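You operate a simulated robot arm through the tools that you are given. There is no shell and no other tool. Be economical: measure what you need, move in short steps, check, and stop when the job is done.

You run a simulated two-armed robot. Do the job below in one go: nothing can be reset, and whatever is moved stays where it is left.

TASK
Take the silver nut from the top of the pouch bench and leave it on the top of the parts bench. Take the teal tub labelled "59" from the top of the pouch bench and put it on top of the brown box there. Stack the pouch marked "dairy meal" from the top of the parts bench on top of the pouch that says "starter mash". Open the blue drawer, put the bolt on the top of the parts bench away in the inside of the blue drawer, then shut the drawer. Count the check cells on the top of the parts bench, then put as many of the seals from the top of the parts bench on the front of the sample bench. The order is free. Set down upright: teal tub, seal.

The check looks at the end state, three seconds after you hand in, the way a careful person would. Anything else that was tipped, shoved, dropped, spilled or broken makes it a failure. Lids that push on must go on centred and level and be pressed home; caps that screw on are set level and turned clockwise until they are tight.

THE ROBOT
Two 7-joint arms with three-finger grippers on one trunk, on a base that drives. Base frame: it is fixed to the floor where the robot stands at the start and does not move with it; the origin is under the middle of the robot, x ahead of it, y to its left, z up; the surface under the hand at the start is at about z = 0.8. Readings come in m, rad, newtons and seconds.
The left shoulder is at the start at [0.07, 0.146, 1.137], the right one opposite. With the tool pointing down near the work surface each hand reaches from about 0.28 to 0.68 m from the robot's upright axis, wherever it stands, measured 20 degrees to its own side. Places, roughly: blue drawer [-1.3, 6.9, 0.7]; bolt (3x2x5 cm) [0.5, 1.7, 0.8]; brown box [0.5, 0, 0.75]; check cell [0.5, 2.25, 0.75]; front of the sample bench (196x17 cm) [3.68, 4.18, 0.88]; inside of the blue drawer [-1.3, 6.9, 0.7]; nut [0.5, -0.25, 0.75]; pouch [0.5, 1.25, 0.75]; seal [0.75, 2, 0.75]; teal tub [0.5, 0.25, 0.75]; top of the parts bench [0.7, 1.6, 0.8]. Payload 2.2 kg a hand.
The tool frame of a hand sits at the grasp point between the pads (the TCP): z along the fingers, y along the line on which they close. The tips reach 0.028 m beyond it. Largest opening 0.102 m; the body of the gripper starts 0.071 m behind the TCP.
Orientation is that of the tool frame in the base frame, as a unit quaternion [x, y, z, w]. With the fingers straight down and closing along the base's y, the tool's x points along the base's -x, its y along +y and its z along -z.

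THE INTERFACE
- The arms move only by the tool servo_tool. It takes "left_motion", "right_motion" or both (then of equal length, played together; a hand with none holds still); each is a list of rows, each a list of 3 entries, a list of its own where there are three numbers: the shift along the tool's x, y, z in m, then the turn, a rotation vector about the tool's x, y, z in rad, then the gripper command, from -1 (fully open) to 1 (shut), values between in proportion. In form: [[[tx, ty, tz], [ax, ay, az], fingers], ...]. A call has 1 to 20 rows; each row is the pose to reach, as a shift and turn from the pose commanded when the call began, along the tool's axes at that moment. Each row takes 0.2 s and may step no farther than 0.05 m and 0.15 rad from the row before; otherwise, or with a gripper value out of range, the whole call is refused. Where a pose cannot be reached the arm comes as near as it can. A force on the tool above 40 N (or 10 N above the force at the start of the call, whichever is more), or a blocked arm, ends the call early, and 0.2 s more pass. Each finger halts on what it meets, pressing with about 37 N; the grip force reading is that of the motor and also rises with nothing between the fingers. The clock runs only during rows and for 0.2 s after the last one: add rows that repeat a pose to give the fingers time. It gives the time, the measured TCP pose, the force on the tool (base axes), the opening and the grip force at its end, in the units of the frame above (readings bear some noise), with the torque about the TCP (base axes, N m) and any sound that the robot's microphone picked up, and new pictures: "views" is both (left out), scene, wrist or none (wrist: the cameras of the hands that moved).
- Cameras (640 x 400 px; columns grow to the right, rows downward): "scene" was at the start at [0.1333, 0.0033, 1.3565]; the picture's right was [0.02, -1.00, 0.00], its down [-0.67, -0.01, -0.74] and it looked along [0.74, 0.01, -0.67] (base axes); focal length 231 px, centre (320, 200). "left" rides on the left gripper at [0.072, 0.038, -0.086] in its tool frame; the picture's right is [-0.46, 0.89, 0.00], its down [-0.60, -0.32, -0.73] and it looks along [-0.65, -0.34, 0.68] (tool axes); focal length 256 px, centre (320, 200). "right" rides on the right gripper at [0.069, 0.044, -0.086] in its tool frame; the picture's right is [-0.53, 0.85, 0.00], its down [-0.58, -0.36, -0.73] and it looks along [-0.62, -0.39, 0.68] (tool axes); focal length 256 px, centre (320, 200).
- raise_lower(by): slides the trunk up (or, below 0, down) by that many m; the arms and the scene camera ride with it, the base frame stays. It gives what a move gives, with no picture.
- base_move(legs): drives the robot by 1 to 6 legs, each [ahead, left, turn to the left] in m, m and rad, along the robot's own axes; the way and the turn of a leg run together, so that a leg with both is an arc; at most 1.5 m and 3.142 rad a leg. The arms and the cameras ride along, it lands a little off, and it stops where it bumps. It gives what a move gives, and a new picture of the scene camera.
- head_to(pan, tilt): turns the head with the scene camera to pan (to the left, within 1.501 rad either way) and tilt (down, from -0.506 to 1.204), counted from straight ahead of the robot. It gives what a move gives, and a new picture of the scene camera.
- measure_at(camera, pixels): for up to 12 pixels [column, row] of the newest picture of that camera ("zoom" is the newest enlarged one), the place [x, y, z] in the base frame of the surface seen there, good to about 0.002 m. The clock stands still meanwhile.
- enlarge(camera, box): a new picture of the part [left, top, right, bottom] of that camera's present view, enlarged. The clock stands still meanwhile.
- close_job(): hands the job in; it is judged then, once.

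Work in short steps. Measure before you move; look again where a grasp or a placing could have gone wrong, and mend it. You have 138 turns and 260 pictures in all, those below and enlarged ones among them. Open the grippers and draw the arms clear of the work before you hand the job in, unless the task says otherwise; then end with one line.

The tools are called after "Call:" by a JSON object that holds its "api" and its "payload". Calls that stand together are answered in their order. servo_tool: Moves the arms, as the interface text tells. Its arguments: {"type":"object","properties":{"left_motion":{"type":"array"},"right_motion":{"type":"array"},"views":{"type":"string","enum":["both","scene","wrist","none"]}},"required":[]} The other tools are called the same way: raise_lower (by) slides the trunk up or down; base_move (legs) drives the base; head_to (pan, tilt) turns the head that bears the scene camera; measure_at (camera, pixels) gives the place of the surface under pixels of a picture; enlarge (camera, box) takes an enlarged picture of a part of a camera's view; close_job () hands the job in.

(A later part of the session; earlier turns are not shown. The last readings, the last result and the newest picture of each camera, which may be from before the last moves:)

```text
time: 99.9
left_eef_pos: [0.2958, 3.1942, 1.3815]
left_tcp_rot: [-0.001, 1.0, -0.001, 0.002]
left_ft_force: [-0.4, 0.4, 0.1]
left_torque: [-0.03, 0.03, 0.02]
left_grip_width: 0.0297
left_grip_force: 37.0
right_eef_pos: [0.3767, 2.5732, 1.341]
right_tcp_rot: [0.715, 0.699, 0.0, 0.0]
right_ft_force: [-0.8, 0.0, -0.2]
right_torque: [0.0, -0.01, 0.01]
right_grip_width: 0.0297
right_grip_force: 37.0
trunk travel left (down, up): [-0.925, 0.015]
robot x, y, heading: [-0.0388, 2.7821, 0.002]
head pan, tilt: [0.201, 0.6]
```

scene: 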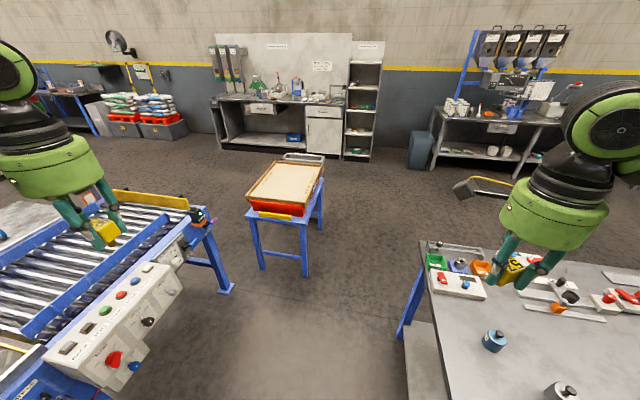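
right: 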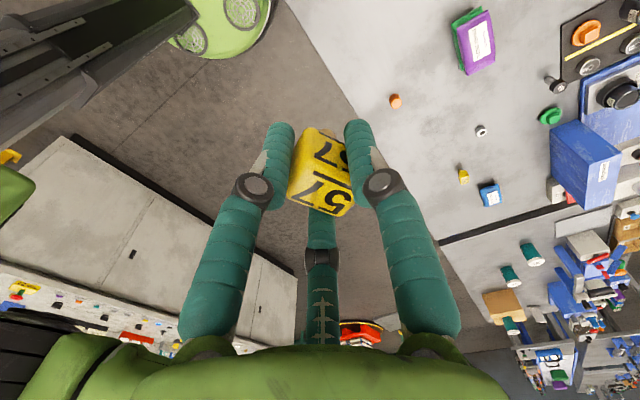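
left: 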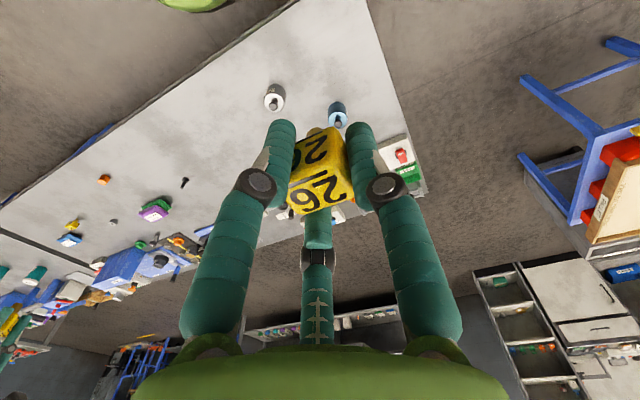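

Call:
{"api": "measure_at", "payload": {"camera": "scene", "pixels": [[305, 277], [322, 230], [402, 338], [410, 330], [418, 360], [430, 245], [406, 345], [234, 290], [310, 215], [325, 155]]}}

```text
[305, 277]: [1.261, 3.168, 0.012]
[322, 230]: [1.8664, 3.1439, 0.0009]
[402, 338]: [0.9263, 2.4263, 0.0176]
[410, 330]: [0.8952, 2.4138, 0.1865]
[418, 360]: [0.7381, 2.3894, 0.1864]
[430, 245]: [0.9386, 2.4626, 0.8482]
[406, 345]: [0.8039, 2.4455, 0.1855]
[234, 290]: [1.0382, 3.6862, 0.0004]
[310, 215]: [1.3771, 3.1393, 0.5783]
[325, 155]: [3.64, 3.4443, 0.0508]
```

Lane is clear; I drive ahead through it, then turn right partly to view behind the blue box.

Call:
{"api": "base_move", "payload": {"legs": [[0.6, 0.02, 0], [1.4, 0, 0], [0.45, 0, 0], [0, 0, -1.0]]}}

Call:
{"api": "head_to", "payload": {"pan": -1.35, "tilt": 0.35}}

Call:
{"api": "enlarge", "payload": {"camera": "scene", "box": [220, 100, 480, 260]}}

```text
time: 114.8
left_eef_pos: [2.9362, 2.6661, 1.381]
left_tcp_rot: [0.505, 0.863, -0.002, 0.001]
left_ft_force: [0.6, -0.6, -0.8]
left_torque: [-0.01, -0.04, 0.01]
left_grip_width: 0.0299
left_grip_force: 36.7
right_eef_pos: [2.4307, 2.2917, 1.341]
right_tcp_rot: [0.97, 0.242, 0.0, 0.0]
right_ft_force: [0.0, -0.1, -0.7]
right_torque: [0.04, 0.0, 0.0]
right_grip_width: 0.0295
right_grip_force: 37.1
trunk travel left (down, up): [-0.925, 0.015]
robot x, y, heading: [2.4081, 2.7522, -1.061]
head pan, tilt: [0.201, 0.6]
```

scene: 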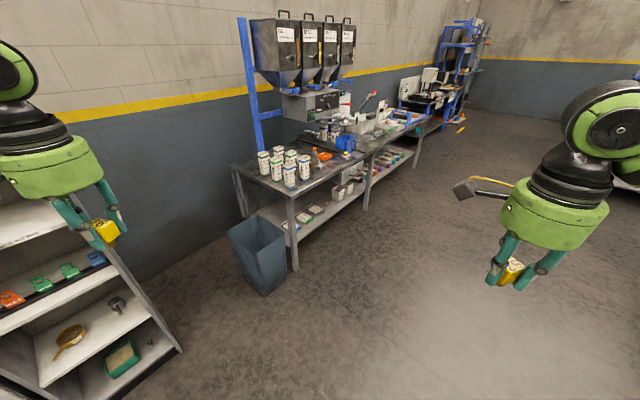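

```text
time: 116.5
left_eef_pos: [2.9345, 2.6647, 1.3809]
left_tcp_rot: [0.505, 0.863, -0.002, 0.001]
left_ft_force: [-0.2, -0.3, -0.3]
left_torque: [0.02, 0.0, 0.0]
left_grip_width: 0.0298
left_grip_force: 36.5
right_eef_pos: [2.4316, 2.2919, 1.3418]
right_tcp_rot: [0.97, 0.242, 0.0, 0.001]
right_ft_force: [0.6, 0.1, 0.0]
right_torque: [-0.01, -0.02, -0.01]
right_grip_width: 0.0294
right_grip_force: 37.0
trunk travel left (down, up): [-0.925, 0.015]
robot x, y, heading: [2.4141, 2.7561, -1.061]
head pan, tilt: [-1.349, 0.351]
```

scene: 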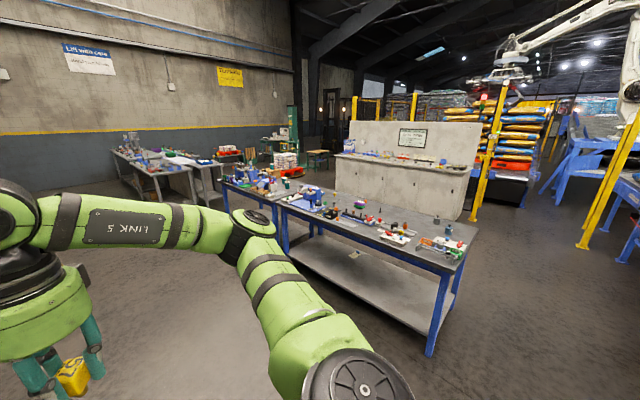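

```text
2.46 times, centred on (350, 180) of scene
```

zoom: 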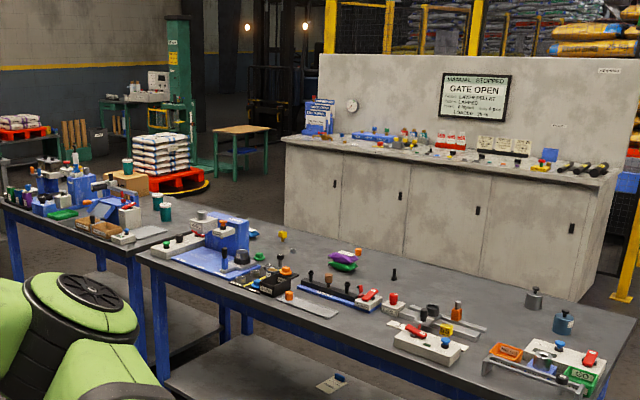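

Now the back of the box is visible near zoom (225,240); I enlarge there.

Call:
{"api": "enlarge", "payload": {"camera": "scene", "box": [270, 175, 350, 225]}}

Call:
{"api": "enlarge", "payload": {"camera": "scene", "box": [340, 190, 480, 275]}}

```text
8.00 times, centred on (310, 200) of scene
```

zoom: 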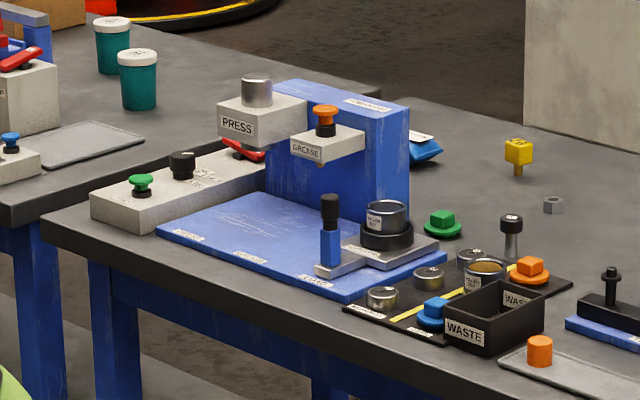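

```text
4.57 times, centred on (410, 232) of scene
```

zoom: 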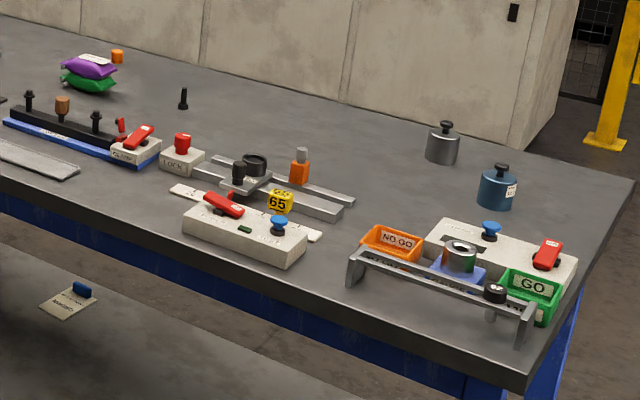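

No cell is hidden there (it's a press), so the count is 2. I read the small labels on the rig near seal 65 to be sure what the yellow pieces are.

Call:
{"api": "enlarge", "payload": {"camera": "scene", "box": [374, 216, 420, 246]}}

Call:
{"api": "enlarge", "payload": {"camera": "scene", "box": [430, 225, 480, 262]}}

```text
13.33 times, centred on (397, 231) of scene
```

zoom: 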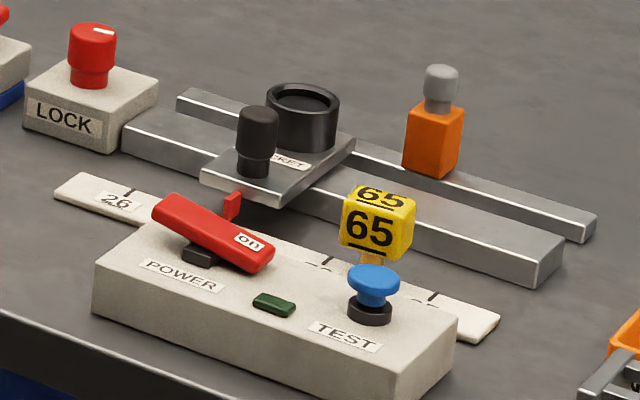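

```text
10.81 times, centred on (455, 244) of scene
```

zoom: 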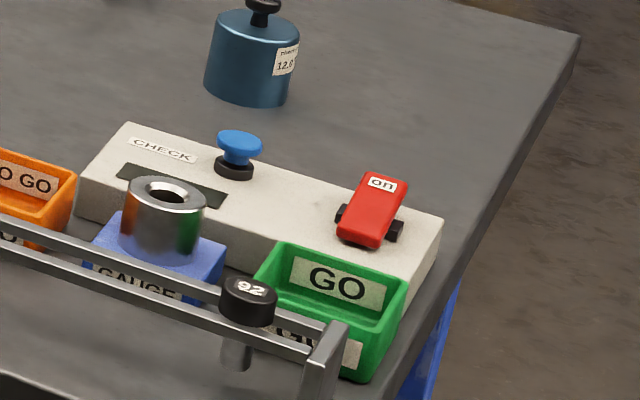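

Count confirmed 2. I turn back, go ahead and strafe along in front of the sample bench.

Call:
{"api": "base_move", "payload": {"legs": [[0, 0, 1.061], [0.35, 0, 0], [0, 1.4, 0]]}}

Call:
{"api": "head_to", "payload": {"pan": 0.0, "tilt": 0.55}}

```text
time: 127.9
left_eef_pos: [3.0958, 4.5466, 1.3812]
left_tcp_rot: [-0.004, 1.0, 0.0, 0.002]
left_ft_force: [1.0, -0.9, 0.4]
left_torque: [0.01, 0.01, 0.01]
left_grip_width: 0.0299
left_grip_force: 36.9
right_eef_pos: [3.1785, 3.9259, 1.3421]
right_tcp_rot: [0.713, 0.701, 0.0, -0.001]
right_ft_force: [0.6, 0.0, -0.1]
right_torque: [0.0, 0.06, 0.0]
right_grip_width: 0.0298
right_grip_force: 37.3
trunk travel left (down, up): [-0.925, 0.015]
robot x, y, heading: [2.7617, 4.1365, 0.007]
head pan, tilt: [-1.349, 0.351]
```

scene: 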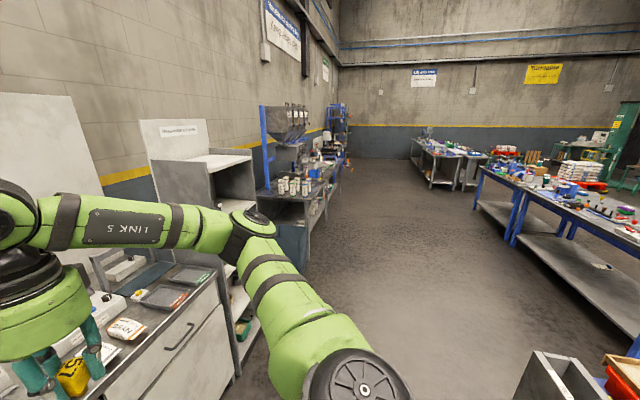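

```text
time: 129.4
left_eef_pos: [3.0951, 4.5486, 1.3809]
left_tcp_rot: [-0.003, 1.0, -0.001, 0.002]
left_ft_force: [-0.7, -0.8, -0.4]
left_torque: [0.03, -0.01, 0.0]
left_grip_width: 0.0295
left_grip_force: 37.0
right_eef_pos: [3.1765, 3.927, 1.3401]
right_tcp_rot: [0.713, 0.701, -0.001, 0.0]
right_ft_force: [0.4, 0.1, -1.0]
right_torque: [0.01, -0.02, 0.02]
right_grip_width: 0.0298
right_grip_force: 37.0
trunk travel left (down, up): [-0.925, 0.015]
robot x, y, heading: [2.7617, 4.1382, 0.01]
head pan, tilt: [0.0, 0.55]
```

scene: 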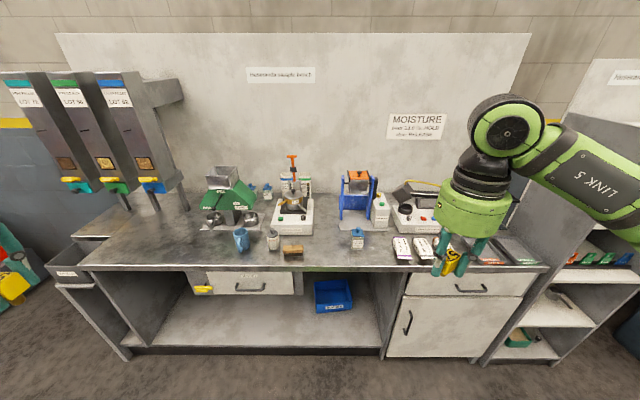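

I measure free spots on the bench's front strip.

Call:
{"api": "measure_at", "payload": {"camera": "scene", "pixels": [[325, 264], [325, 258], [325, 250], [325, 240], [160, 255], [200, 250], [375, 256], [375, 245], [293, 250], [243, 240], [358, 240], [402, 255]]}}

Call:
{"api": "enlarge", "payload": {"camera": "scene", "box": [60, 160, 440, 300]}}

```text
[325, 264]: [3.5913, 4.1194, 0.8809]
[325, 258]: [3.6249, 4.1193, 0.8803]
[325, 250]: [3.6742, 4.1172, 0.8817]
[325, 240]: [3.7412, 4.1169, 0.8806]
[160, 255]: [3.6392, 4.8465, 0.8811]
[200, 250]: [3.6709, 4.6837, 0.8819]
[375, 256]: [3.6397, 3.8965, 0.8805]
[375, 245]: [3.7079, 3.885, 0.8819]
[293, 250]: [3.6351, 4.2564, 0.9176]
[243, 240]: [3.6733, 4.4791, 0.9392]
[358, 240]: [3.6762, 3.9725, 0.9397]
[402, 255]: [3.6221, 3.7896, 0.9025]
```

```text
1.68 times, centred on (250, 230) of scene
```

zoom: 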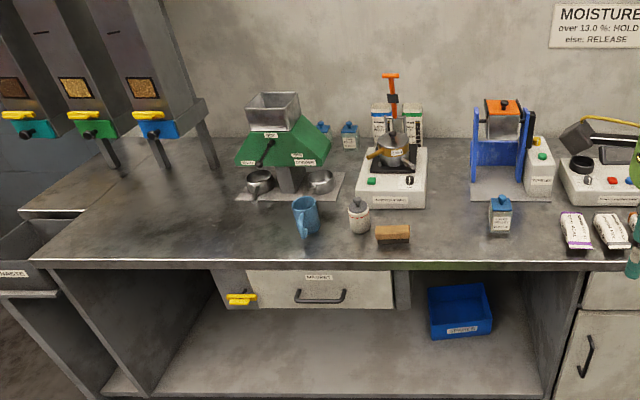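

Free spots: (3.67,4.11) and (3.68,4.68), top 0.881. I drive closer and lower the trunk 0.17.

Call:
{"api": "base_move", "payload": {"legs": [[0.43, 0.14, -0.01]]}}

Call:
{"api": "raise_lower", "payload": {"by": -0.17}}

Call:
{"api": "head_to", "payload": {"pan": 0.0, "tilt": 0.9}}

```text
time: 132.1
left_eef_pos: [3.5305, 4.6802, 1.3823]
left_tcp_rot: [0.006, 1.0, -0.001, 0.004]
left_ft_force: [-0.5, 0.0, -1.5]
left_torque: [-0.04, 0.0, 0.05]
left_grip_width: 0.0298
left_grip_force: 37.5
right_eef_pos: [3.6039, 4.0573, 1.3415]
right_tcp_rot: [0.72, 0.694, 0.001, 0.0]
right_ft_force: [-0.9, -0.4, -0.2]
right_torque: [0.0, -0.01, 0.0]
right_grip_width: 0.0299
right_grip_force: 36.9
trunk travel left (down, up): [-0.925, 0.015]
robot x, y, heading: [3.1957, 4.2763, -0.013]
head pan, tilt: [0.0, 0.55]
```

scene: 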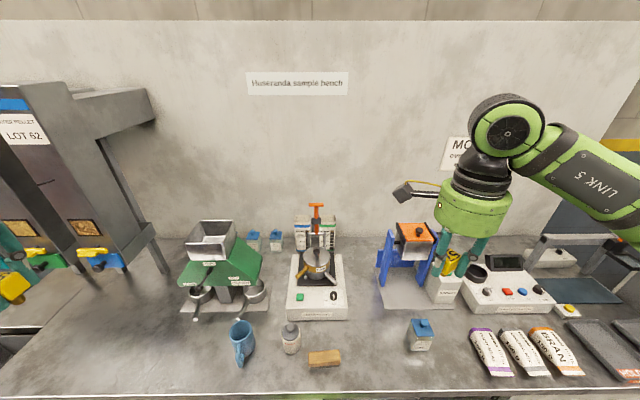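

```text
time: 134.0
left_eef_pos: [3.5335, 4.6807, 1.2117]
left_tcp_rot: [0.006, 1.0, 0.0, 0.002]
left_ft_force: [-0.3, -0.6, -1.2]
left_torque: [-0.01, -0.02, 0.02]
left_grip_width: 0.03
left_grip_force: 37.0
right_eef_pos: [3.6046, 4.0589, 1.1713]
right_tcp_rot: [0.72, 0.694, 0.0, -0.001]
right_ft_force: [0.3, -0.4, -0.7]
right_torque: [0.01, 0.02, 0.0]
right_grip_width: 0.0296
right_grip_force: 37.3
trunk travel left (down, up): [-0.755, 0.185]
robot x, y, heading: [3.1948, 4.2707, -0.013]
head pan, tilt: [0.0, 0.55]
```

```text
time: 134.9
left_eef_pos: [3.5343, 4.6813, 1.212]
left_tcp_rot: [0.006, 1.0, -0.002, 0.001]
left_ft_force: [0.8, 0.1, -0.5]
left_torque: [0.0, 0.02, 0.0]
left_grip_width: 0.0297
left_grip_force: 36.6
right_eef_pos: [3.6054, 4.0582, 1.1704]
right_tcp_rot: [0.72, 0.694, 0.001, 0.0]
right_ft_force: [0.1, -0.1, -1.2]
right_torque: [-0.01, 0.01, -0.04]
right_grip_width: 0.0297
right_grip_force: 37.0
trunk travel left (down, up): [-0.755, 0.185]
robot x, y, heading: [3.1952, 4.2726, -0.011]
head pan, tilt: [0.0, 0.901]
```

scene: 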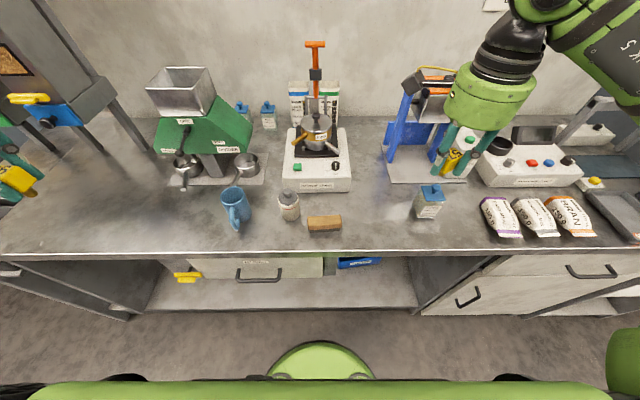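

Call:
{"api": "measure_at", "payload": {"camera": "scene", "pixels": [[40, 100], [65, 115], [90, 90], [110, 90], [20, 180], [232, 225], [222, 200], [250, 210], [100, 235], [150, 230], [365, 225], [185, 185]]}}

```text
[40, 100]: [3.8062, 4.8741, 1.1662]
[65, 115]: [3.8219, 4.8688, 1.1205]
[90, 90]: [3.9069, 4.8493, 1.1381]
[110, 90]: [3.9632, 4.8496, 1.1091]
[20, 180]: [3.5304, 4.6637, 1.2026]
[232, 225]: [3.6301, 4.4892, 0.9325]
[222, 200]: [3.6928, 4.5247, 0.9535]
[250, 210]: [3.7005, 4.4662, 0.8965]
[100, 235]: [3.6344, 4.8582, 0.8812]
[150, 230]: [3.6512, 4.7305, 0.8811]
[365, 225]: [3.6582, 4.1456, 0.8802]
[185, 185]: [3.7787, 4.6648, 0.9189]
```

I lower both seals to about 2 cm above their spots.

Call:
{"api": "servo_tool", "payload": {"right_motion": [[[0.02, 0.02, 0.01], [0, 0, 0], 1], [[0.04, 0.042, 0.03], [0, 0, 0], 1], [[0.059, 0.063, 0.06], [0, 0, 0], 1], [[0.059, 0.063, 0.105], [0, 0, 0], 1], [[0.059, 0.063, 0.15], [0, 0, 0], 1], [[0.059, 0.063, 0.195], [0, 0, 0], 1], [[0.059, 0.063, 0.231], [0, 0, 0], 1], [[0.059, 0.063, 0.231], [0, 0, 0], 1]], "left_motion": [[[-0.04, 0, 0.02], [0, 0, 0], 1], [[-0.08, 0, 0.045], [0, 0, 0], 1], [[-0.12, 0, 0.07], [0, 0, 0], 1], [[-0.126, 0, 0.115], [0, 0, 0], 1], [[-0.126, 0, 0.16], [0, 0, 0], 1], [[-0.126, 0, 0.205], [0, 0, 0], 1], [[-0.126, 0, 0.25], [0, 0, 0], 1], [[-0.126, 0, 0.269], [0, 0, 0], 1]], "views": "both"}}

```text
time: 136.7
left_eef_pos: [3.6593, 4.6783, 0.9427]
left_tcp_rot: [0.005, 1.0, -0.001, 0.002]
left_ft_force: [0.4, -0.1, -0.8]
left_torque: [-0.02, -0.03, 0.0]
left_grip_width: 0.0298
left_grip_force: 37.4
right_eef_pos: [3.6714, 4.1172, 0.9374]
right_tcp_rot: [0.72, 0.694, 0.0, 0.0]
right_ft_force: [0.0, 0.2, -1.0]
right_torque: [0.0, -0.02, -0.01]
right_grip_width: 0.0299
right_grip_force: 37.4
trunk travel left (down, up): [-0.755, 0.185]
robot x, y, heading: [3.19, 4.273, -0.012]
head pan, tilt: [0.0, 0.901]
```

scene: 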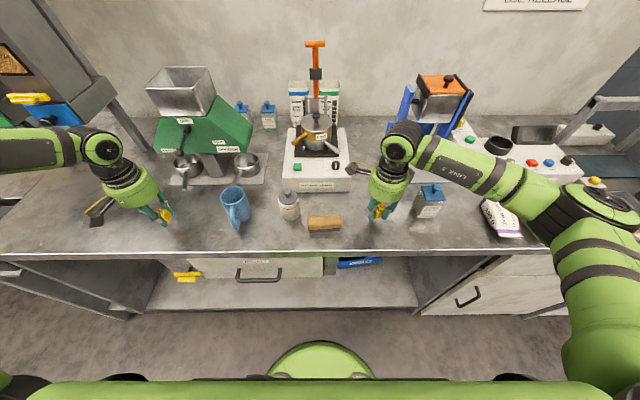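
right: 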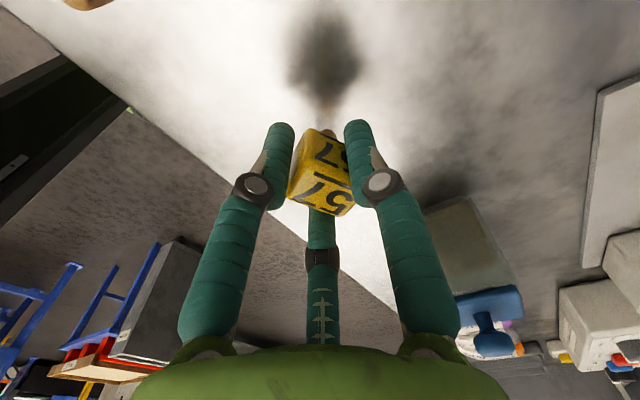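
left: 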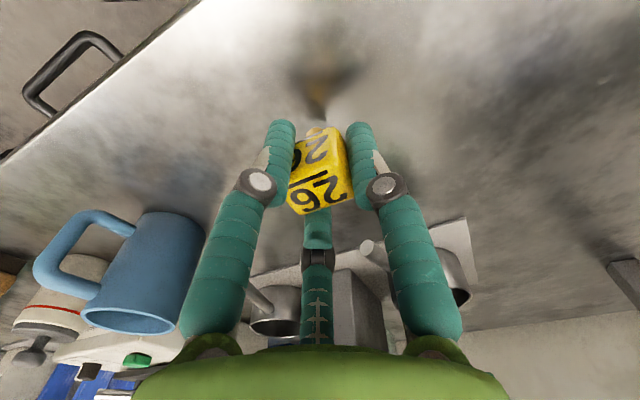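

Clear around both. I lower to near contact and read forces.

Call:
{"api": "servo_tool", "payload": {"right_motion": [[[0, 0, 0.006], [0, 0, 0], 1], [[0, 0, 0.011], [0, 0, 0], 1], [[0, 0, 0.0145], [0, 0, 0], 1], [[0, 0, 0.0145], [0, 0, 0], 1]], "left_motion": [[[0, 0, 0.008], [0, 0, 0], 1], [[0, 0, 0.014], [0, 0, 0], 1], [[0, 0, 0.0185], [0, 0, 0], 1], [[0, 0, 0.0185], [0, 0, 0], 1]], "views": "wrist"}}

```text
time: 137.7
left_eef_pos: [3.6602, 4.6792, 0.9237]
left_tcp_rot: [0.006, 1.0, -0.001, 0.003]
left_ft_force: [-0.2, -0.5, -1.0]
left_torque: [0.01, 0.0, -0.01]
left_grip_width: 0.0296
left_grip_force: 37.0
right_eef_pos: [3.6708, 4.1157, 0.9261]
right_tcp_rot: [0.719, 0.695, -0.001, 0.0]
right_ft_force: [-0.2, -0.8, -0.5]
right_torque: [0.01, 0.03, -0.01]
right_grip_width: 0.0298
right_grip_force: 36.7
trunk travel left (down, up): [-0.755, 0.185]
robot x, y, heading: [3.1905, 4.2741, -0.008]
head pan, tilt: [0.0, 0.901]
```

right: 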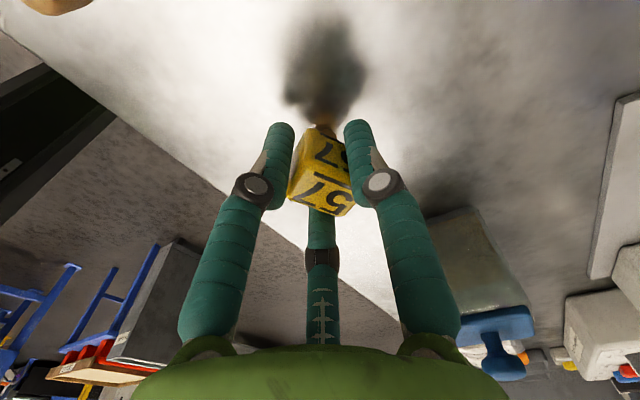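
left: 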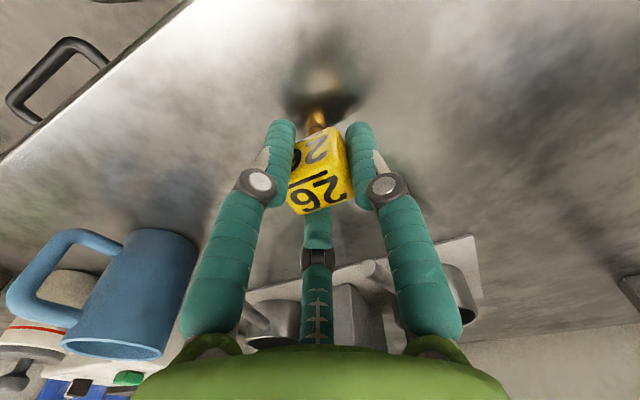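

Call:
{"api": "servo_tool", "payload": {"right_motion": [[[0, 0, 0.0015], [0, 0, 0], 1], [[0, 0, 0.003], [0, 0, 0], 1], [[0, 0, 0.003], [0, 0, 0], 1]], "left_motion": [[[0, 0, 0.0], [0, 0, 0], 1], [[0, 0, 0.001], [0, 0, 0], 1], [[0, 0, 0.001], [0, 0, 0], 1]], "views": "none"}}

```text
time: 138.5
left_eef_pos: [3.6605, 4.679, 0.9228]
left_tcp_rot: [0.006, 1.0, -0.001, 0.003]
left_ft_force: [0.2, -0.3, 0.1]
left_torque: [0.01, 0.03, 0.0]
left_grip_width: 0.0295
left_grip_force: 37.2
right_eef_pos: [3.6714, 4.1153, 0.9232]
right_tcp_rot: [0.719, 0.695, 0.0, -0.001]
right_ft_force: [1.2, -0.1, -1.0]
right_torque: [0.02, -0.02, 0.0]
right_grip_width: 0.0298
right_grip_force: 37.0
trunk travel left (down, up): [-0.755, 0.185]
robot x, y, heading: [3.196, 4.2746, -0.012]
head pan, tilt: [0.0, 0.901]
```

Call:
{"api": "servo_tool", "payload": {"right_motion": [[[0, 0, 0.001], [0, 0, 0], 1], [[0, 0, 0.002], [0, 0, 0], 1], [[0, 0, 0.002], [0, 0, 0], 1]], "left_motion": [[[0, 0, 0.001], [0, 0, 0], 1], [[0, 0, 0.002], [0, 0, 0], 1], [[0, 0, 0.002], [0, 0, 0], 1]], "views": "none"}}

```text
time: 139.3
left_eef_pos: [3.6609, 4.679, 0.9231]
left_tcp_rot: [0.006, 1.0, -0.001, 0.004]
left_ft_force: [2.1, 1.6, 5.9]
left_torque: [0.04, -0.06, 0.01]
left_grip_width: 0.0299
left_grip_force: 37.5
right_eef_pos: [3.6693, 4.1159, 0.9222]
right_tcp_rot: [0.719, 0.695, 0.001, 0.001]
right_ft_force: [-0.6, -1.4, 6.0]
right_torque: [-0.02, 0.04, 0.01]
right_grip_width: 0.0299
right_grip_force: 37.1
trunk travel left (down, up): [-0.755, 0.185]
robot x, y, heading: [3.1918, 4.2778, -0.009]
head pan, tilt: [0.0, 0.901]
```

Both are in contact (6 N). I ease up 1 mm, open slowly, and look before lifting.

Call:
{"api": "servo_tool", "payload": {"right_motion": [[[0, 0, -0.001], [0, 0, 0], 1], [[0, 0, -0.001], [0, 0, 0], 0.6], [[0, 0, -0.001], [0, 0, 0], 0.3], [[0, 0, -0.001], [0, 0, 0], 0], [[0, 0, -0.001], [0, 0, 0], -0.5], [[0, 0, -0.001], [0, 0, 0], -1], [[0, 0, -0.001], [0, 0, 0], -1]], "left_motion": [[[0, 0, -0.001], [0, 0, 0], 1], [[0, 0, -0.001], [0, 0, 0], 0.6], [[0, 0, -0.001], [0, 0, 0], 0.3], [[0, 0, -0.001], [0, 0, 0], 0], [[0, 0, -0.001], [0, 0, 0], -0.5], [[0, 0, -0.001], [0, 0, 0], -1], [[0, 0, -0.001], [0, 0, 0], -1]], "views": "wrist"}}

```text
time: 140.9
left_eef_pos: [3.6619, 4.6784, 0.9222]
left_tcp_rot: [0.006, 1.0, -0.001, 0.003]
left_ft_force: [-0.7, -0.3, -0.2]
left_torque: [0.0, -0.04, -0.03]
left_grip_width: 0.1019
left_grip_force: 0.0
right_eef_pos: [3.6719, 4.1167, 0.9226]
right_tcp_rot: [0.719, 0.695, 0.0, -0.001]
right_ft_force: [-1.0, -0.7, -0.1]
right_torque: [0.0, -0.04, 0.04]
right_grip_width: 0.102
right_grip_force: 0.0
trunk travel left (down, up): [-0.755, 0.185]
robot x, y, heading: [3.1972, 4.271, -0.011]
head pan, tilt: [0.0, 0.901]
```

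right: 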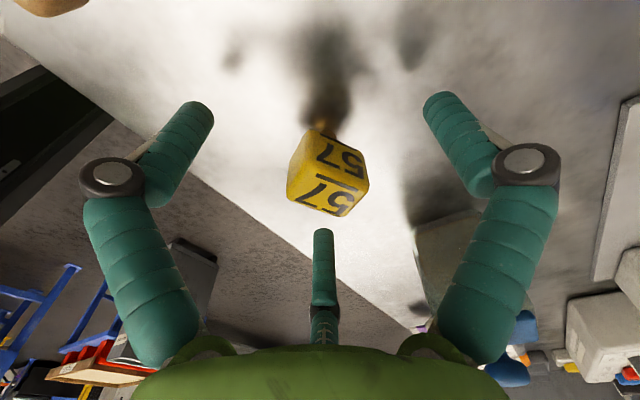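
left: 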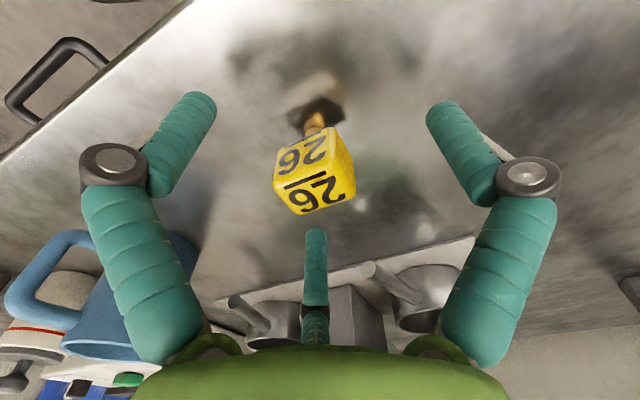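

Both stand upright. I lift both hands straight up and view.

Call:
{"api": "servo_tool", "payload": {"right_motion": [[[0, 0, -0.04], [0, 0, 0], -1], [[0, 0, -0.09], [0, 0, 0], -1], [[0, 0, -0.14], [0, 0, 0], -1], [[0, 0, -0.19], [0, 0, 0], -1], [[0, -0.04, -0.22], [0, 0, 0], -1], [[0, -0.08, -0.24], [0, 0, 0], -1], [[0, -0.12, -0.24], [0, 0, 0], -1], [[0, -0.16, -0.24], [0, 0, 0], -1]], "left_motion": [[[0, 0, -0.04], [0, 0, 0], -1], [[0, 0, -0.09], [0, 0, 0], -1], [[0, 0, -0.14], [0, 0, 0], -1], [[0, 0, -0.19], [0, 0, 0], -1], [[0.04, 0, -0.22], [0, 0, 0], -1], [[0.08, 0, -0.24], [0, 0, 0], -1], [[0.12, 0, -0.24], [0, 0, 0], -1], [[0.16, 0, -0.24], [0, 0, 0], -1]], "views": "scene"}}

Call:
{"api": "enlarge", "payload": {"camera": "scene", "box": [130, 170, 450, 270]}}

```text
time: 142.7
left_eef_pos: [3.4986, 4.6841, 1.1578]
left_tcp_rot: [0.005, 1.0, -0.001, -0.007]
left_ft_force: [0.0, 1.2, 8.3]
left_torque: [-0.04, -0.12, 0.04]
left_grip_width: 0.1018
left_grip_force: 0.0
right_eef_pos: [3.5115, 4.1209, 1.1641]
right_tcp_rot: [0.72, 0.694, -0.001, 0.001]
right_ft_force: [-0.1, 0.9, 0.4]
right_torque: [-0.05, 0.07, 0.03]
right_grip_width: 0.1021
right_grip_force: 0.0
trunk travel left (down, up): [-0.755, 0.185]
robot x, y, heading: [3.1909, 4.2736, -0.014]
head pan, tilt: [0.0, 0.901]
```

scene: 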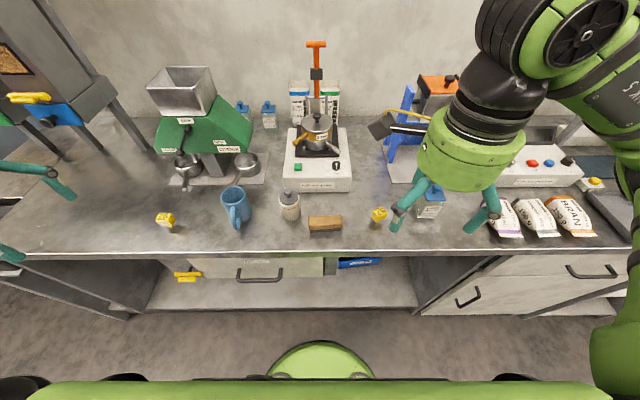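

```text
2.00 times, centred on (290, 220) of scene
```

zoom: 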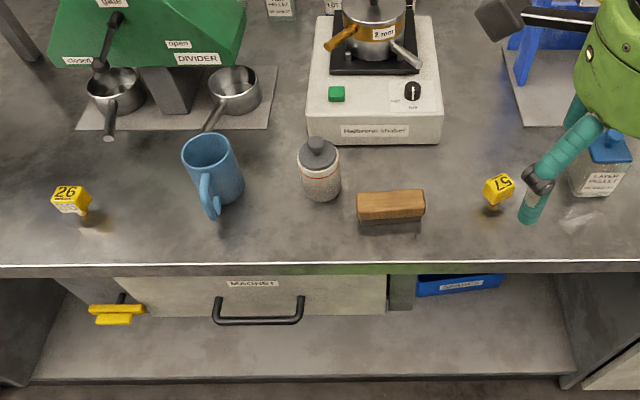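

Seals 26 and 57 stand upright on the front strip. I check the left force reading again, then back off.

Call:
{"api": "servo_tool", "payload": {"left_motion": [[[0, 0, -0.01], [0, 0, 0], -1], [[0, 0, -0.02], [0, 0, 0], -1]], "views": "wrist"}}

Call:
{"api": "base_move", "payload": {"legs": [[-0.43, 0, 0.01], [0, -1.47, 0]]}}

```text
time: 143.3
left_eef_pos: [3.4997, 4.6838, 1.1812]
left_tcp_rot: [0.005, 1.0, -0.001, 0.002]
left_ft_force: [0.0, 0.5, -0.4]
left_torque: [-0.01, 0.0, 0.0]
left_grip_width: 0.1019
left_grip_force: 0.1
right_eef_pos: [3.5115, 4.12, 1.1622]
right_tcp_rot: [0.719, 0.695, 0.0, 0.0]
right_ft_force: [0.4, 0.9, 0.9]
right_torque: [-0.02, 0.01, 0.0]
right_grip_width: 0.1022
right_grip_force: 0.0
trunk travel left (down, up): [-0.755, 0.185]
robot x, y, heading: [3.1927, 4.2741, -0.014]
head pan, tilt: [0.0, 0.901]
```

left: 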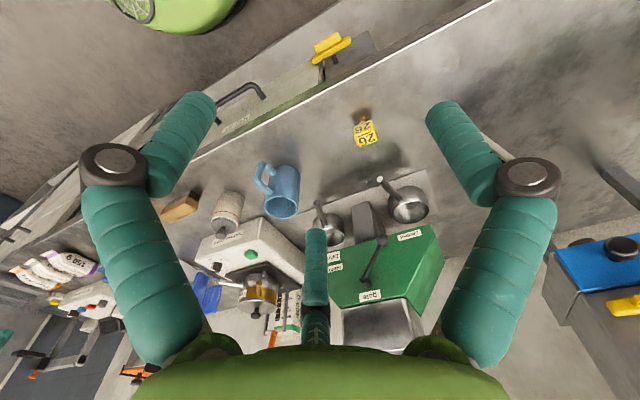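

```text
time: 152.7
left_eef_pos: [3.0726, 3.2377, 1.1798]
left_tcp_rot: [-0.007, 1.0, -0.001, 0.001]
left_ft_force: [-0.3, -0.1, -0.9]
left_torque: [-0.01, -0.01, 0.02]
left_grip_width: 0.1016
left_grip_force: 0.1
right_eef_pos: [3.0994, 2.6757, 1.1633]
right_tcp_rot: [0.71, 0.704, 0.0, -0.001]
right_ft_force: [0.4, 0.0, 1.4]
right_torque: [0.0, 0.0, 0.0]
right_grip_width: 0.1021
right_grip_force: 0.2
trunk travel left (down, up): [-0.755, 0.185]
robot x, y, heading: [2.777, 2.8231, 0.012]
head pan, tilt: [0.0, 0.901]
```

scene: 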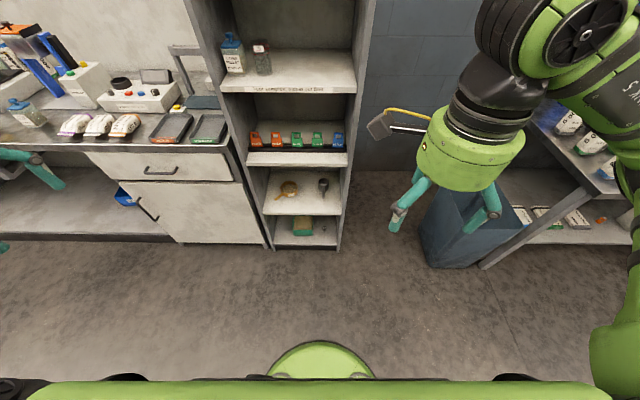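

I back through the lane: fix heading, then two legs back, checking midway.

Call:
{"api": "base_move", "payload": {"legs": [[0, -0.02, -0.012], [-1.3, 0, 0]]}}

```text
time: 159.8
left_eef_pos: [1.7431, 3.2051, 1.1818]
left_tcp_rot: [-0.011, 1.0, -0.001, 0.002]
left_ft_force: [-0.1, -1.1, -0.4]
left_torque: [0.0, -0.01, 0.02]
left_grip_width: 0.1019
left_grip_force: 0.0
right_eef_pos: [1.7725, 2.6432, 1.1634]
right_tcp_rot: [0.708, 0.706, 0.001, 0.0]
right_ft_force: [-0.3, 0.0, 0.1]
right_torque: [0.0, 0.02, 0.0]
right_grip_width: 0.1019
right_grip_force: 0.1
trunk travel left (down, up): [-0.755, 0.185]
robot x, y, heading: [1.4451, 2.7859, 0.023]
head pan, tilt: [0.0, 0.901]
```

scene: 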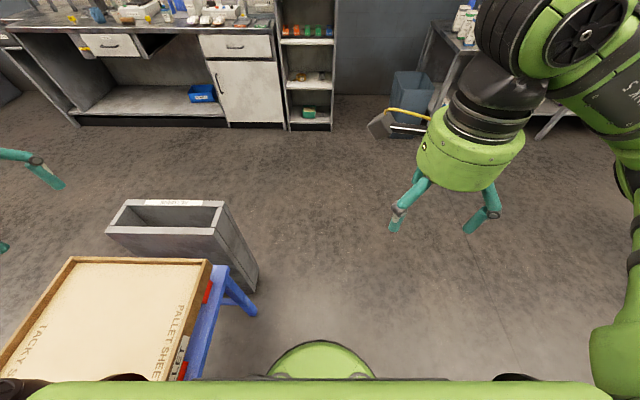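

Call:
{"api": "base_move", "payload": {"legs": [[0, 0.025, -0.023], [-1.45, 0, 0]]}}

```text
time: 167.3
left_eef_pos: [0.3016, 3.2066, 1.1803]
left_tcp_rot: [-0.023, 1.0, -0.002, 0.002]
left_ft_force: [-0.2, -0.3, -0.9]
left_torque: [-0.02, -0.01, -0.02]
left_grip_width: 0.1021
left_grip_force: 0.0
right_eef_pos: [0.3459, 2.6472, 1.1635]
right_tcp_rot: [0.7, 0.714, 0.0, 0.0]
right_ft_force: [0.1, -0.5, -0.2]
right_torque: [0.05, -0.03, -0.01]
right_grip_width: 0.1017
right_grip_force: 0.2
trunk travel left (down, up): [-0.755, 0.185]
robot x, y, heading: [0.0171, 2.7863, 0.046]
head pan, tilt: [0.0, 0.901]
```

scene: 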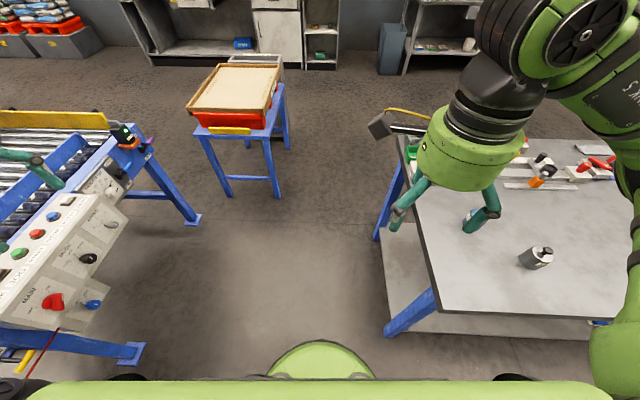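

Call:
{"api": "base_move", "payload": {"legs": [[-0.05, 0, -0.046], [0, -0.74, 0]]}}

Call:
{"api": "head_to", "payload": {"pan": -0.3, "tilt": 0.8}}

```text
time: 171.8
left_eef_pos: [0.27, 2.4643, 1.1812]
left_tcp_rot: [0.008, 1.0, 0.0, 0.002]
left_ft_force: [0.0, 0.0, 0.4]
left_torque: [0.01, 0.0, 0.03]
left_grip_width: 0.1022
left_grip_force: 0.0
right_eef_pos: [0.2795, 1.9016, 1.1627]
right_tcp_rot: [0.721, 0.692, 0.0, 0.001]
right_ft_force: [0.1, 0.8, 0.6]
right_torque: [-0.04, -0.01, 0.0]
right_grip_width: 0.1019
right_grip_force: 0.1
trunk travel left (down, up): [-0.755, 0.185]
robot x, y, heading: [-0.0349, 2.0573, -0.017]
head pan, tilt: [0.0, 0.901]
```

scene: 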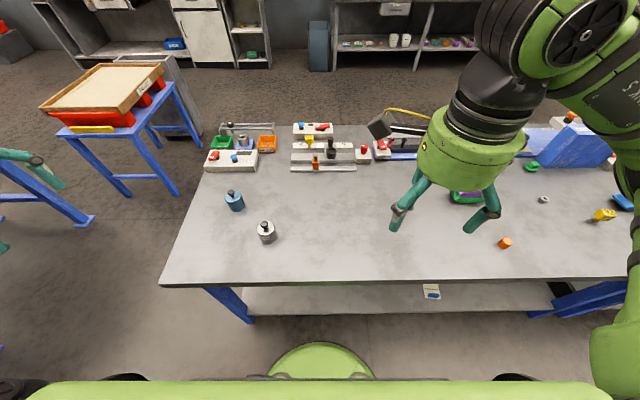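

```text
time: 172.6
left_eef_pos: [0.2711, 2.4628, 1.1812]
left_tcp_rot: [0.008, 1.0, -0.002, 0.002]
left_ft_force: [0.7, 0.8, 0.0]
left_torque: [-0.01, -0.04, -0.01]
left_grip_width: 0.1022
left_grip_force: 0.1
right_eef_pos: [0.2786, 1.9021, 1.1625]
right_tcp_rot: [0.721, 0.693, 0.001, 0.0]
right_ft_force: [-0.9, 0.3, 0.0]
right_torque: [-0.02, 0.0, -0.01]
right_grip_width: 0.1019
right_grip_force: 0.0
trunk travel left (down, up): [-0.755, 0.185]
robot x, y, heading: [-0.0354, 2.0622, -0.018]
head pan, tilt: [-0.3, 0.799]
```

scene: 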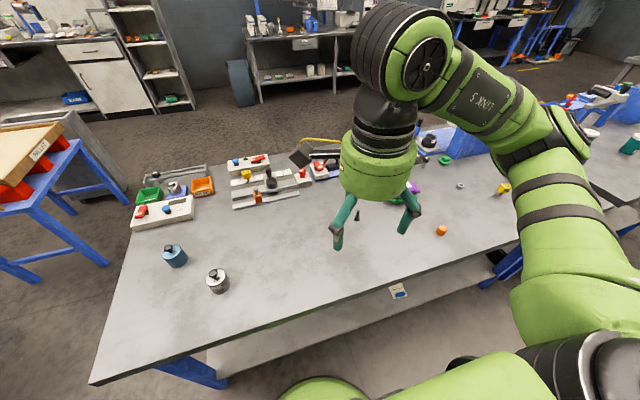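

I shift right 10 cm and lower the trunk 8 cm, then approach the bolt.

Call:
{"api": "base_move", "payload": {"legs": [[0, -0.1, 0.018]]}}

Call:
{"api": "raise_lower", "payload": {"by": -0.08}}

Call:
{"api": "servo_tool", "payload": {"right_motion": [[[-0.007, 0.043, 0], [0, 0, 0], -1], [[-0.014, 0.086, 0], [0, 0, 0], -1], [[-0.02, 0.13, 0.02], [0, 0, 0], -1], [[-0.027, 0.173, 0.045], [0, 0, 0], -1], [[-0.033, 0.216, 0.07], [0, 0, 0], -1], [[-0.037, 0.25, 0.1], [0, 0, 0], -1], [[-0.037, 0.258, 0.1325], [0, 0, 0], -1], [[-0.037, 0.258, 0.1325], [0, 0, 0], -1]], "views": "both"}}

```text
time: 173.7
left_eef_pos: [0.2603, 2.3737, 1.18]
left_tcp_rot: [-0.002, 1.0, -0.002, 0.002]
left_ft_force: [0.2, -0.1, -0.1]
left_torque: [-0.02, -0.02, 0.0]
left_grip_width: 0.1023
left_grip_force: 0.0
right_eef_pos: [0.2818, 1.8121, 1.1633]
right_tcp_rot: [0.714, 0.7, -0.001, 0.0]
right_ft_force: [0.6, -1.0, -0.3]
right_torque: [-0.01, -0.02, 0.0]
right_grip_width: 0.1019
right_grip_force: 0.0
trunk travel left (down, up): [-0.755, 0.185]
robot x, y, heading: [-0.0419, 1.9619, -0.001]
head pan, tilt: [-0.3, 0.799]
```

scene: 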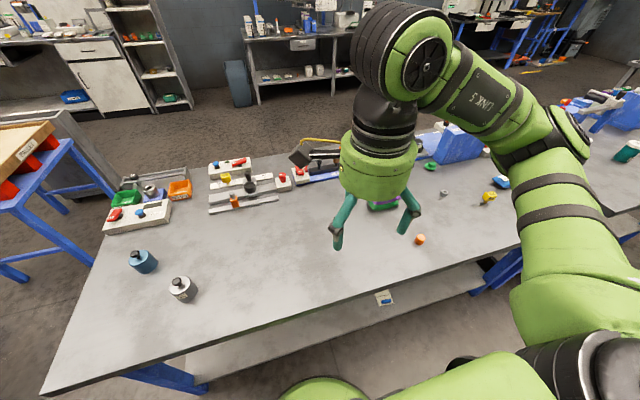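

```text
time: 174.9
left_eef_pos: [0.262, 2.3715, 1.1008]
left_tcp_rot: [-0.001, 1.0, -0.001, 0.001]
left_ft_force: [-0.3, 0.3, 0.5]
left_torque: [0.01, 0.01, 0.01]
left_grip_width: 0.1021
left_grip_force: 0.1
right_eef_pos: [0.2818, 1.8108, 1.0838]
right_tcp_rot: [0.714, 0.7, 0.0, 0.0]
right_ft_force: [-0.1, -0.2, 0.0]
right_torque: [0.0, 0.0, 0.0]
right_grip_width: 0.1018
right_grip_force: 0.0
trunk travel left (down, up): [-0.675, 0.265]
robot x, y, heading: [-0.0412, 1.9642, 0.0]
head pan, tilt: [-0.3, 0.799]
```

```text
refused: row 4 steps farther than a row can; nothing moved
```

Call:
{"api": "servo_tool", "payload": {"right_motion": [[[-0.008, 0.037, 0.01], [0, 0, 0], -1], [[-0.016, 0.074, 0.02], [0, 0, 0], -1], [[-0.024, 0.111, 0.03], [0, 0, 0], -1], [[-0.032, 0.148, 0.05], [0, 0, 0], -1], [[-0.04, 0.185, 0.07], [0, 0, 0], -1], [[-0.048, 0.222, 0.09], [0, 0, 0], -1], [[-0.053, 0.256, 0.11], [0, 0, 0], -1], [[-0.053, 0.256, 0.134], [0, 0, 0], -1], [[-0.053, 0.256, 0.134], [0, 0, 0], -1]], "views": "both"}}

Call:
{"api": "enlarge", "payload": {"camera": "right", "box": [240, 20, 400, 140]}}

```text
time: 176.9
left_eef_pos: [0.2602, 2.371, 1.1007]
left_tcp_rot: [-0.001, 1.0, -0.001, 0.002]
left_ft_force: [-0.6, 0.6, 0.4]
left_torque: [0.0, 0.03, 0.0]
left_grip_width: 0.1019
left_grip_force: 0.0
right_eef_pos: [0.5362, 1.7528, 0.9504]
right_tcp_rot: [0.714, 0.7, 0.001, 0.0]
right_ft_force: [0.3, 0.0, 0.8]
right_torque: [0.01, 0.02, 0.02]
right_grip_width: 0.1017
right_grip_force: 0.0
trunk travel left (down, up): [-0.675, 0.265]
robot x, y, heading: [-0.0415, 1.9631, -0.003]
head pan, tilt: [-0.3, 0.799]
```

scene: 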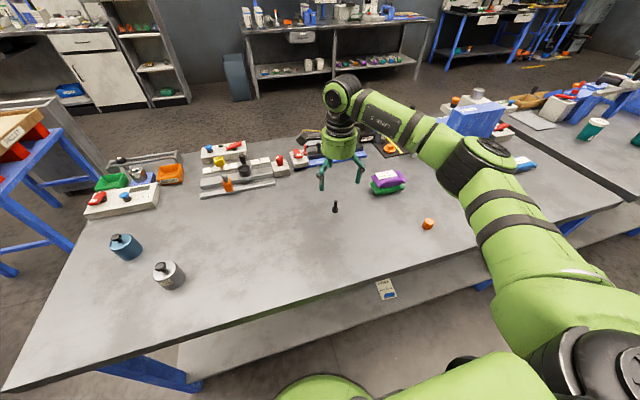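
right: 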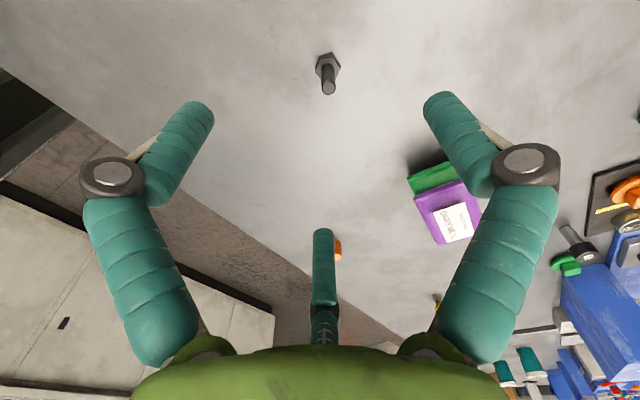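

```text
3.33 times, centred on (320, 80) of right
```

zoom: 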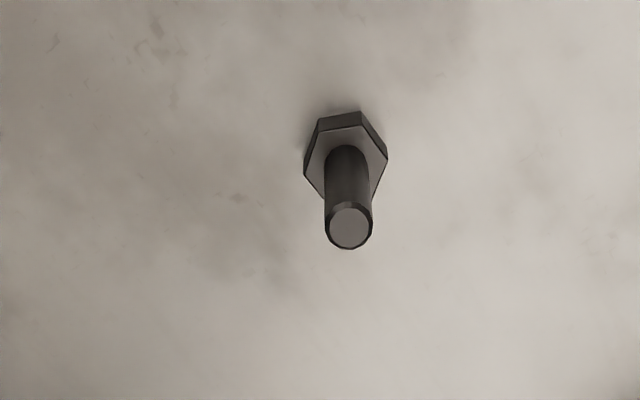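

Call:
{"api": "measure_at", "payload": {"camera": "zoom", "pixels": [[348, 228], [330, 228], [366, 228], [348, 212], [348, 244], [320, 150], [372, 150], [345, 120]]}}

```text
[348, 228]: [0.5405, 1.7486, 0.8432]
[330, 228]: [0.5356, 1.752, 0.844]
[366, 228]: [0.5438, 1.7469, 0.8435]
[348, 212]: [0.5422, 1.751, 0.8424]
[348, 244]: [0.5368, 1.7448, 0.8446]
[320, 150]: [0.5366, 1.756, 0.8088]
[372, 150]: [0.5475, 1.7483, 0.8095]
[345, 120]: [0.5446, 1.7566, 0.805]
```

Shank top centre (0.540,1.749,0.8435). I descend to TCP 0.846 and close on the shank.

Call:
{"api": "servo_tool", "payload": {"right_motion": [[[-0.0038, 0.0038, 0.04], [0, 0, 0], -1], [[-0.0038, 0.0038, 0.08], [0, 0, 0], -1], [[-0.0038, 0.0038, 0.1045], [0, 0, 0], -1], [[-0.0038, 0.0038, 0.1045], [0, 0, 0], -1], [[-0.0038, 0.0038, 0.1045], [0, 0, 0], -0.3], [[-0.0038, 0.0038, 0.1045], [0, 0, 0], 0.3], [[-0.0038, 0.0038, 0.1045], [0, 0, 0], 0.7], [[-0.0038, 0.0038, 0.1045], [0, 0, 0], 1], [[-0.0038, 0.0038, 0.1045], [0, 0, 0], 1]], "views": "wrist"}}

```text
time: 178.9
left_eef_pos: [0.2621, 2.3719, 1.1014]
left_tcp_rot: [-0.002, 1.0, -0.001, 0.002]
left_ft_force: [-0.7, 0.7, 0.1]
left_torque: [0.0, 0.02, 0.01]
left_grip_width: 0.1017
left_grip_force: 0.0
right_eef_pos: [0.5411, 1.75, 0.8443]
right_tcp_rot: [0.714, 0.7, 0.0, 0.0]
right_ft_force: [-0.1, 0.0, 0.4]
right_torque: [-0.02, 0.0, -0.03]
right_grip_width: 0.0093
right_grip_force: 37.4
trunk travel left (down, up): [-0.675, 0.265]
robot x, y, heading: [-0.0415, 1.9587, 0.004]
head pan, tilt: [-0.3, 0.799]
```

right: 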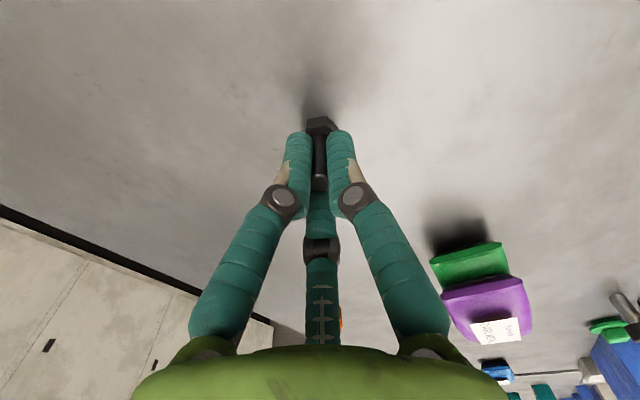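

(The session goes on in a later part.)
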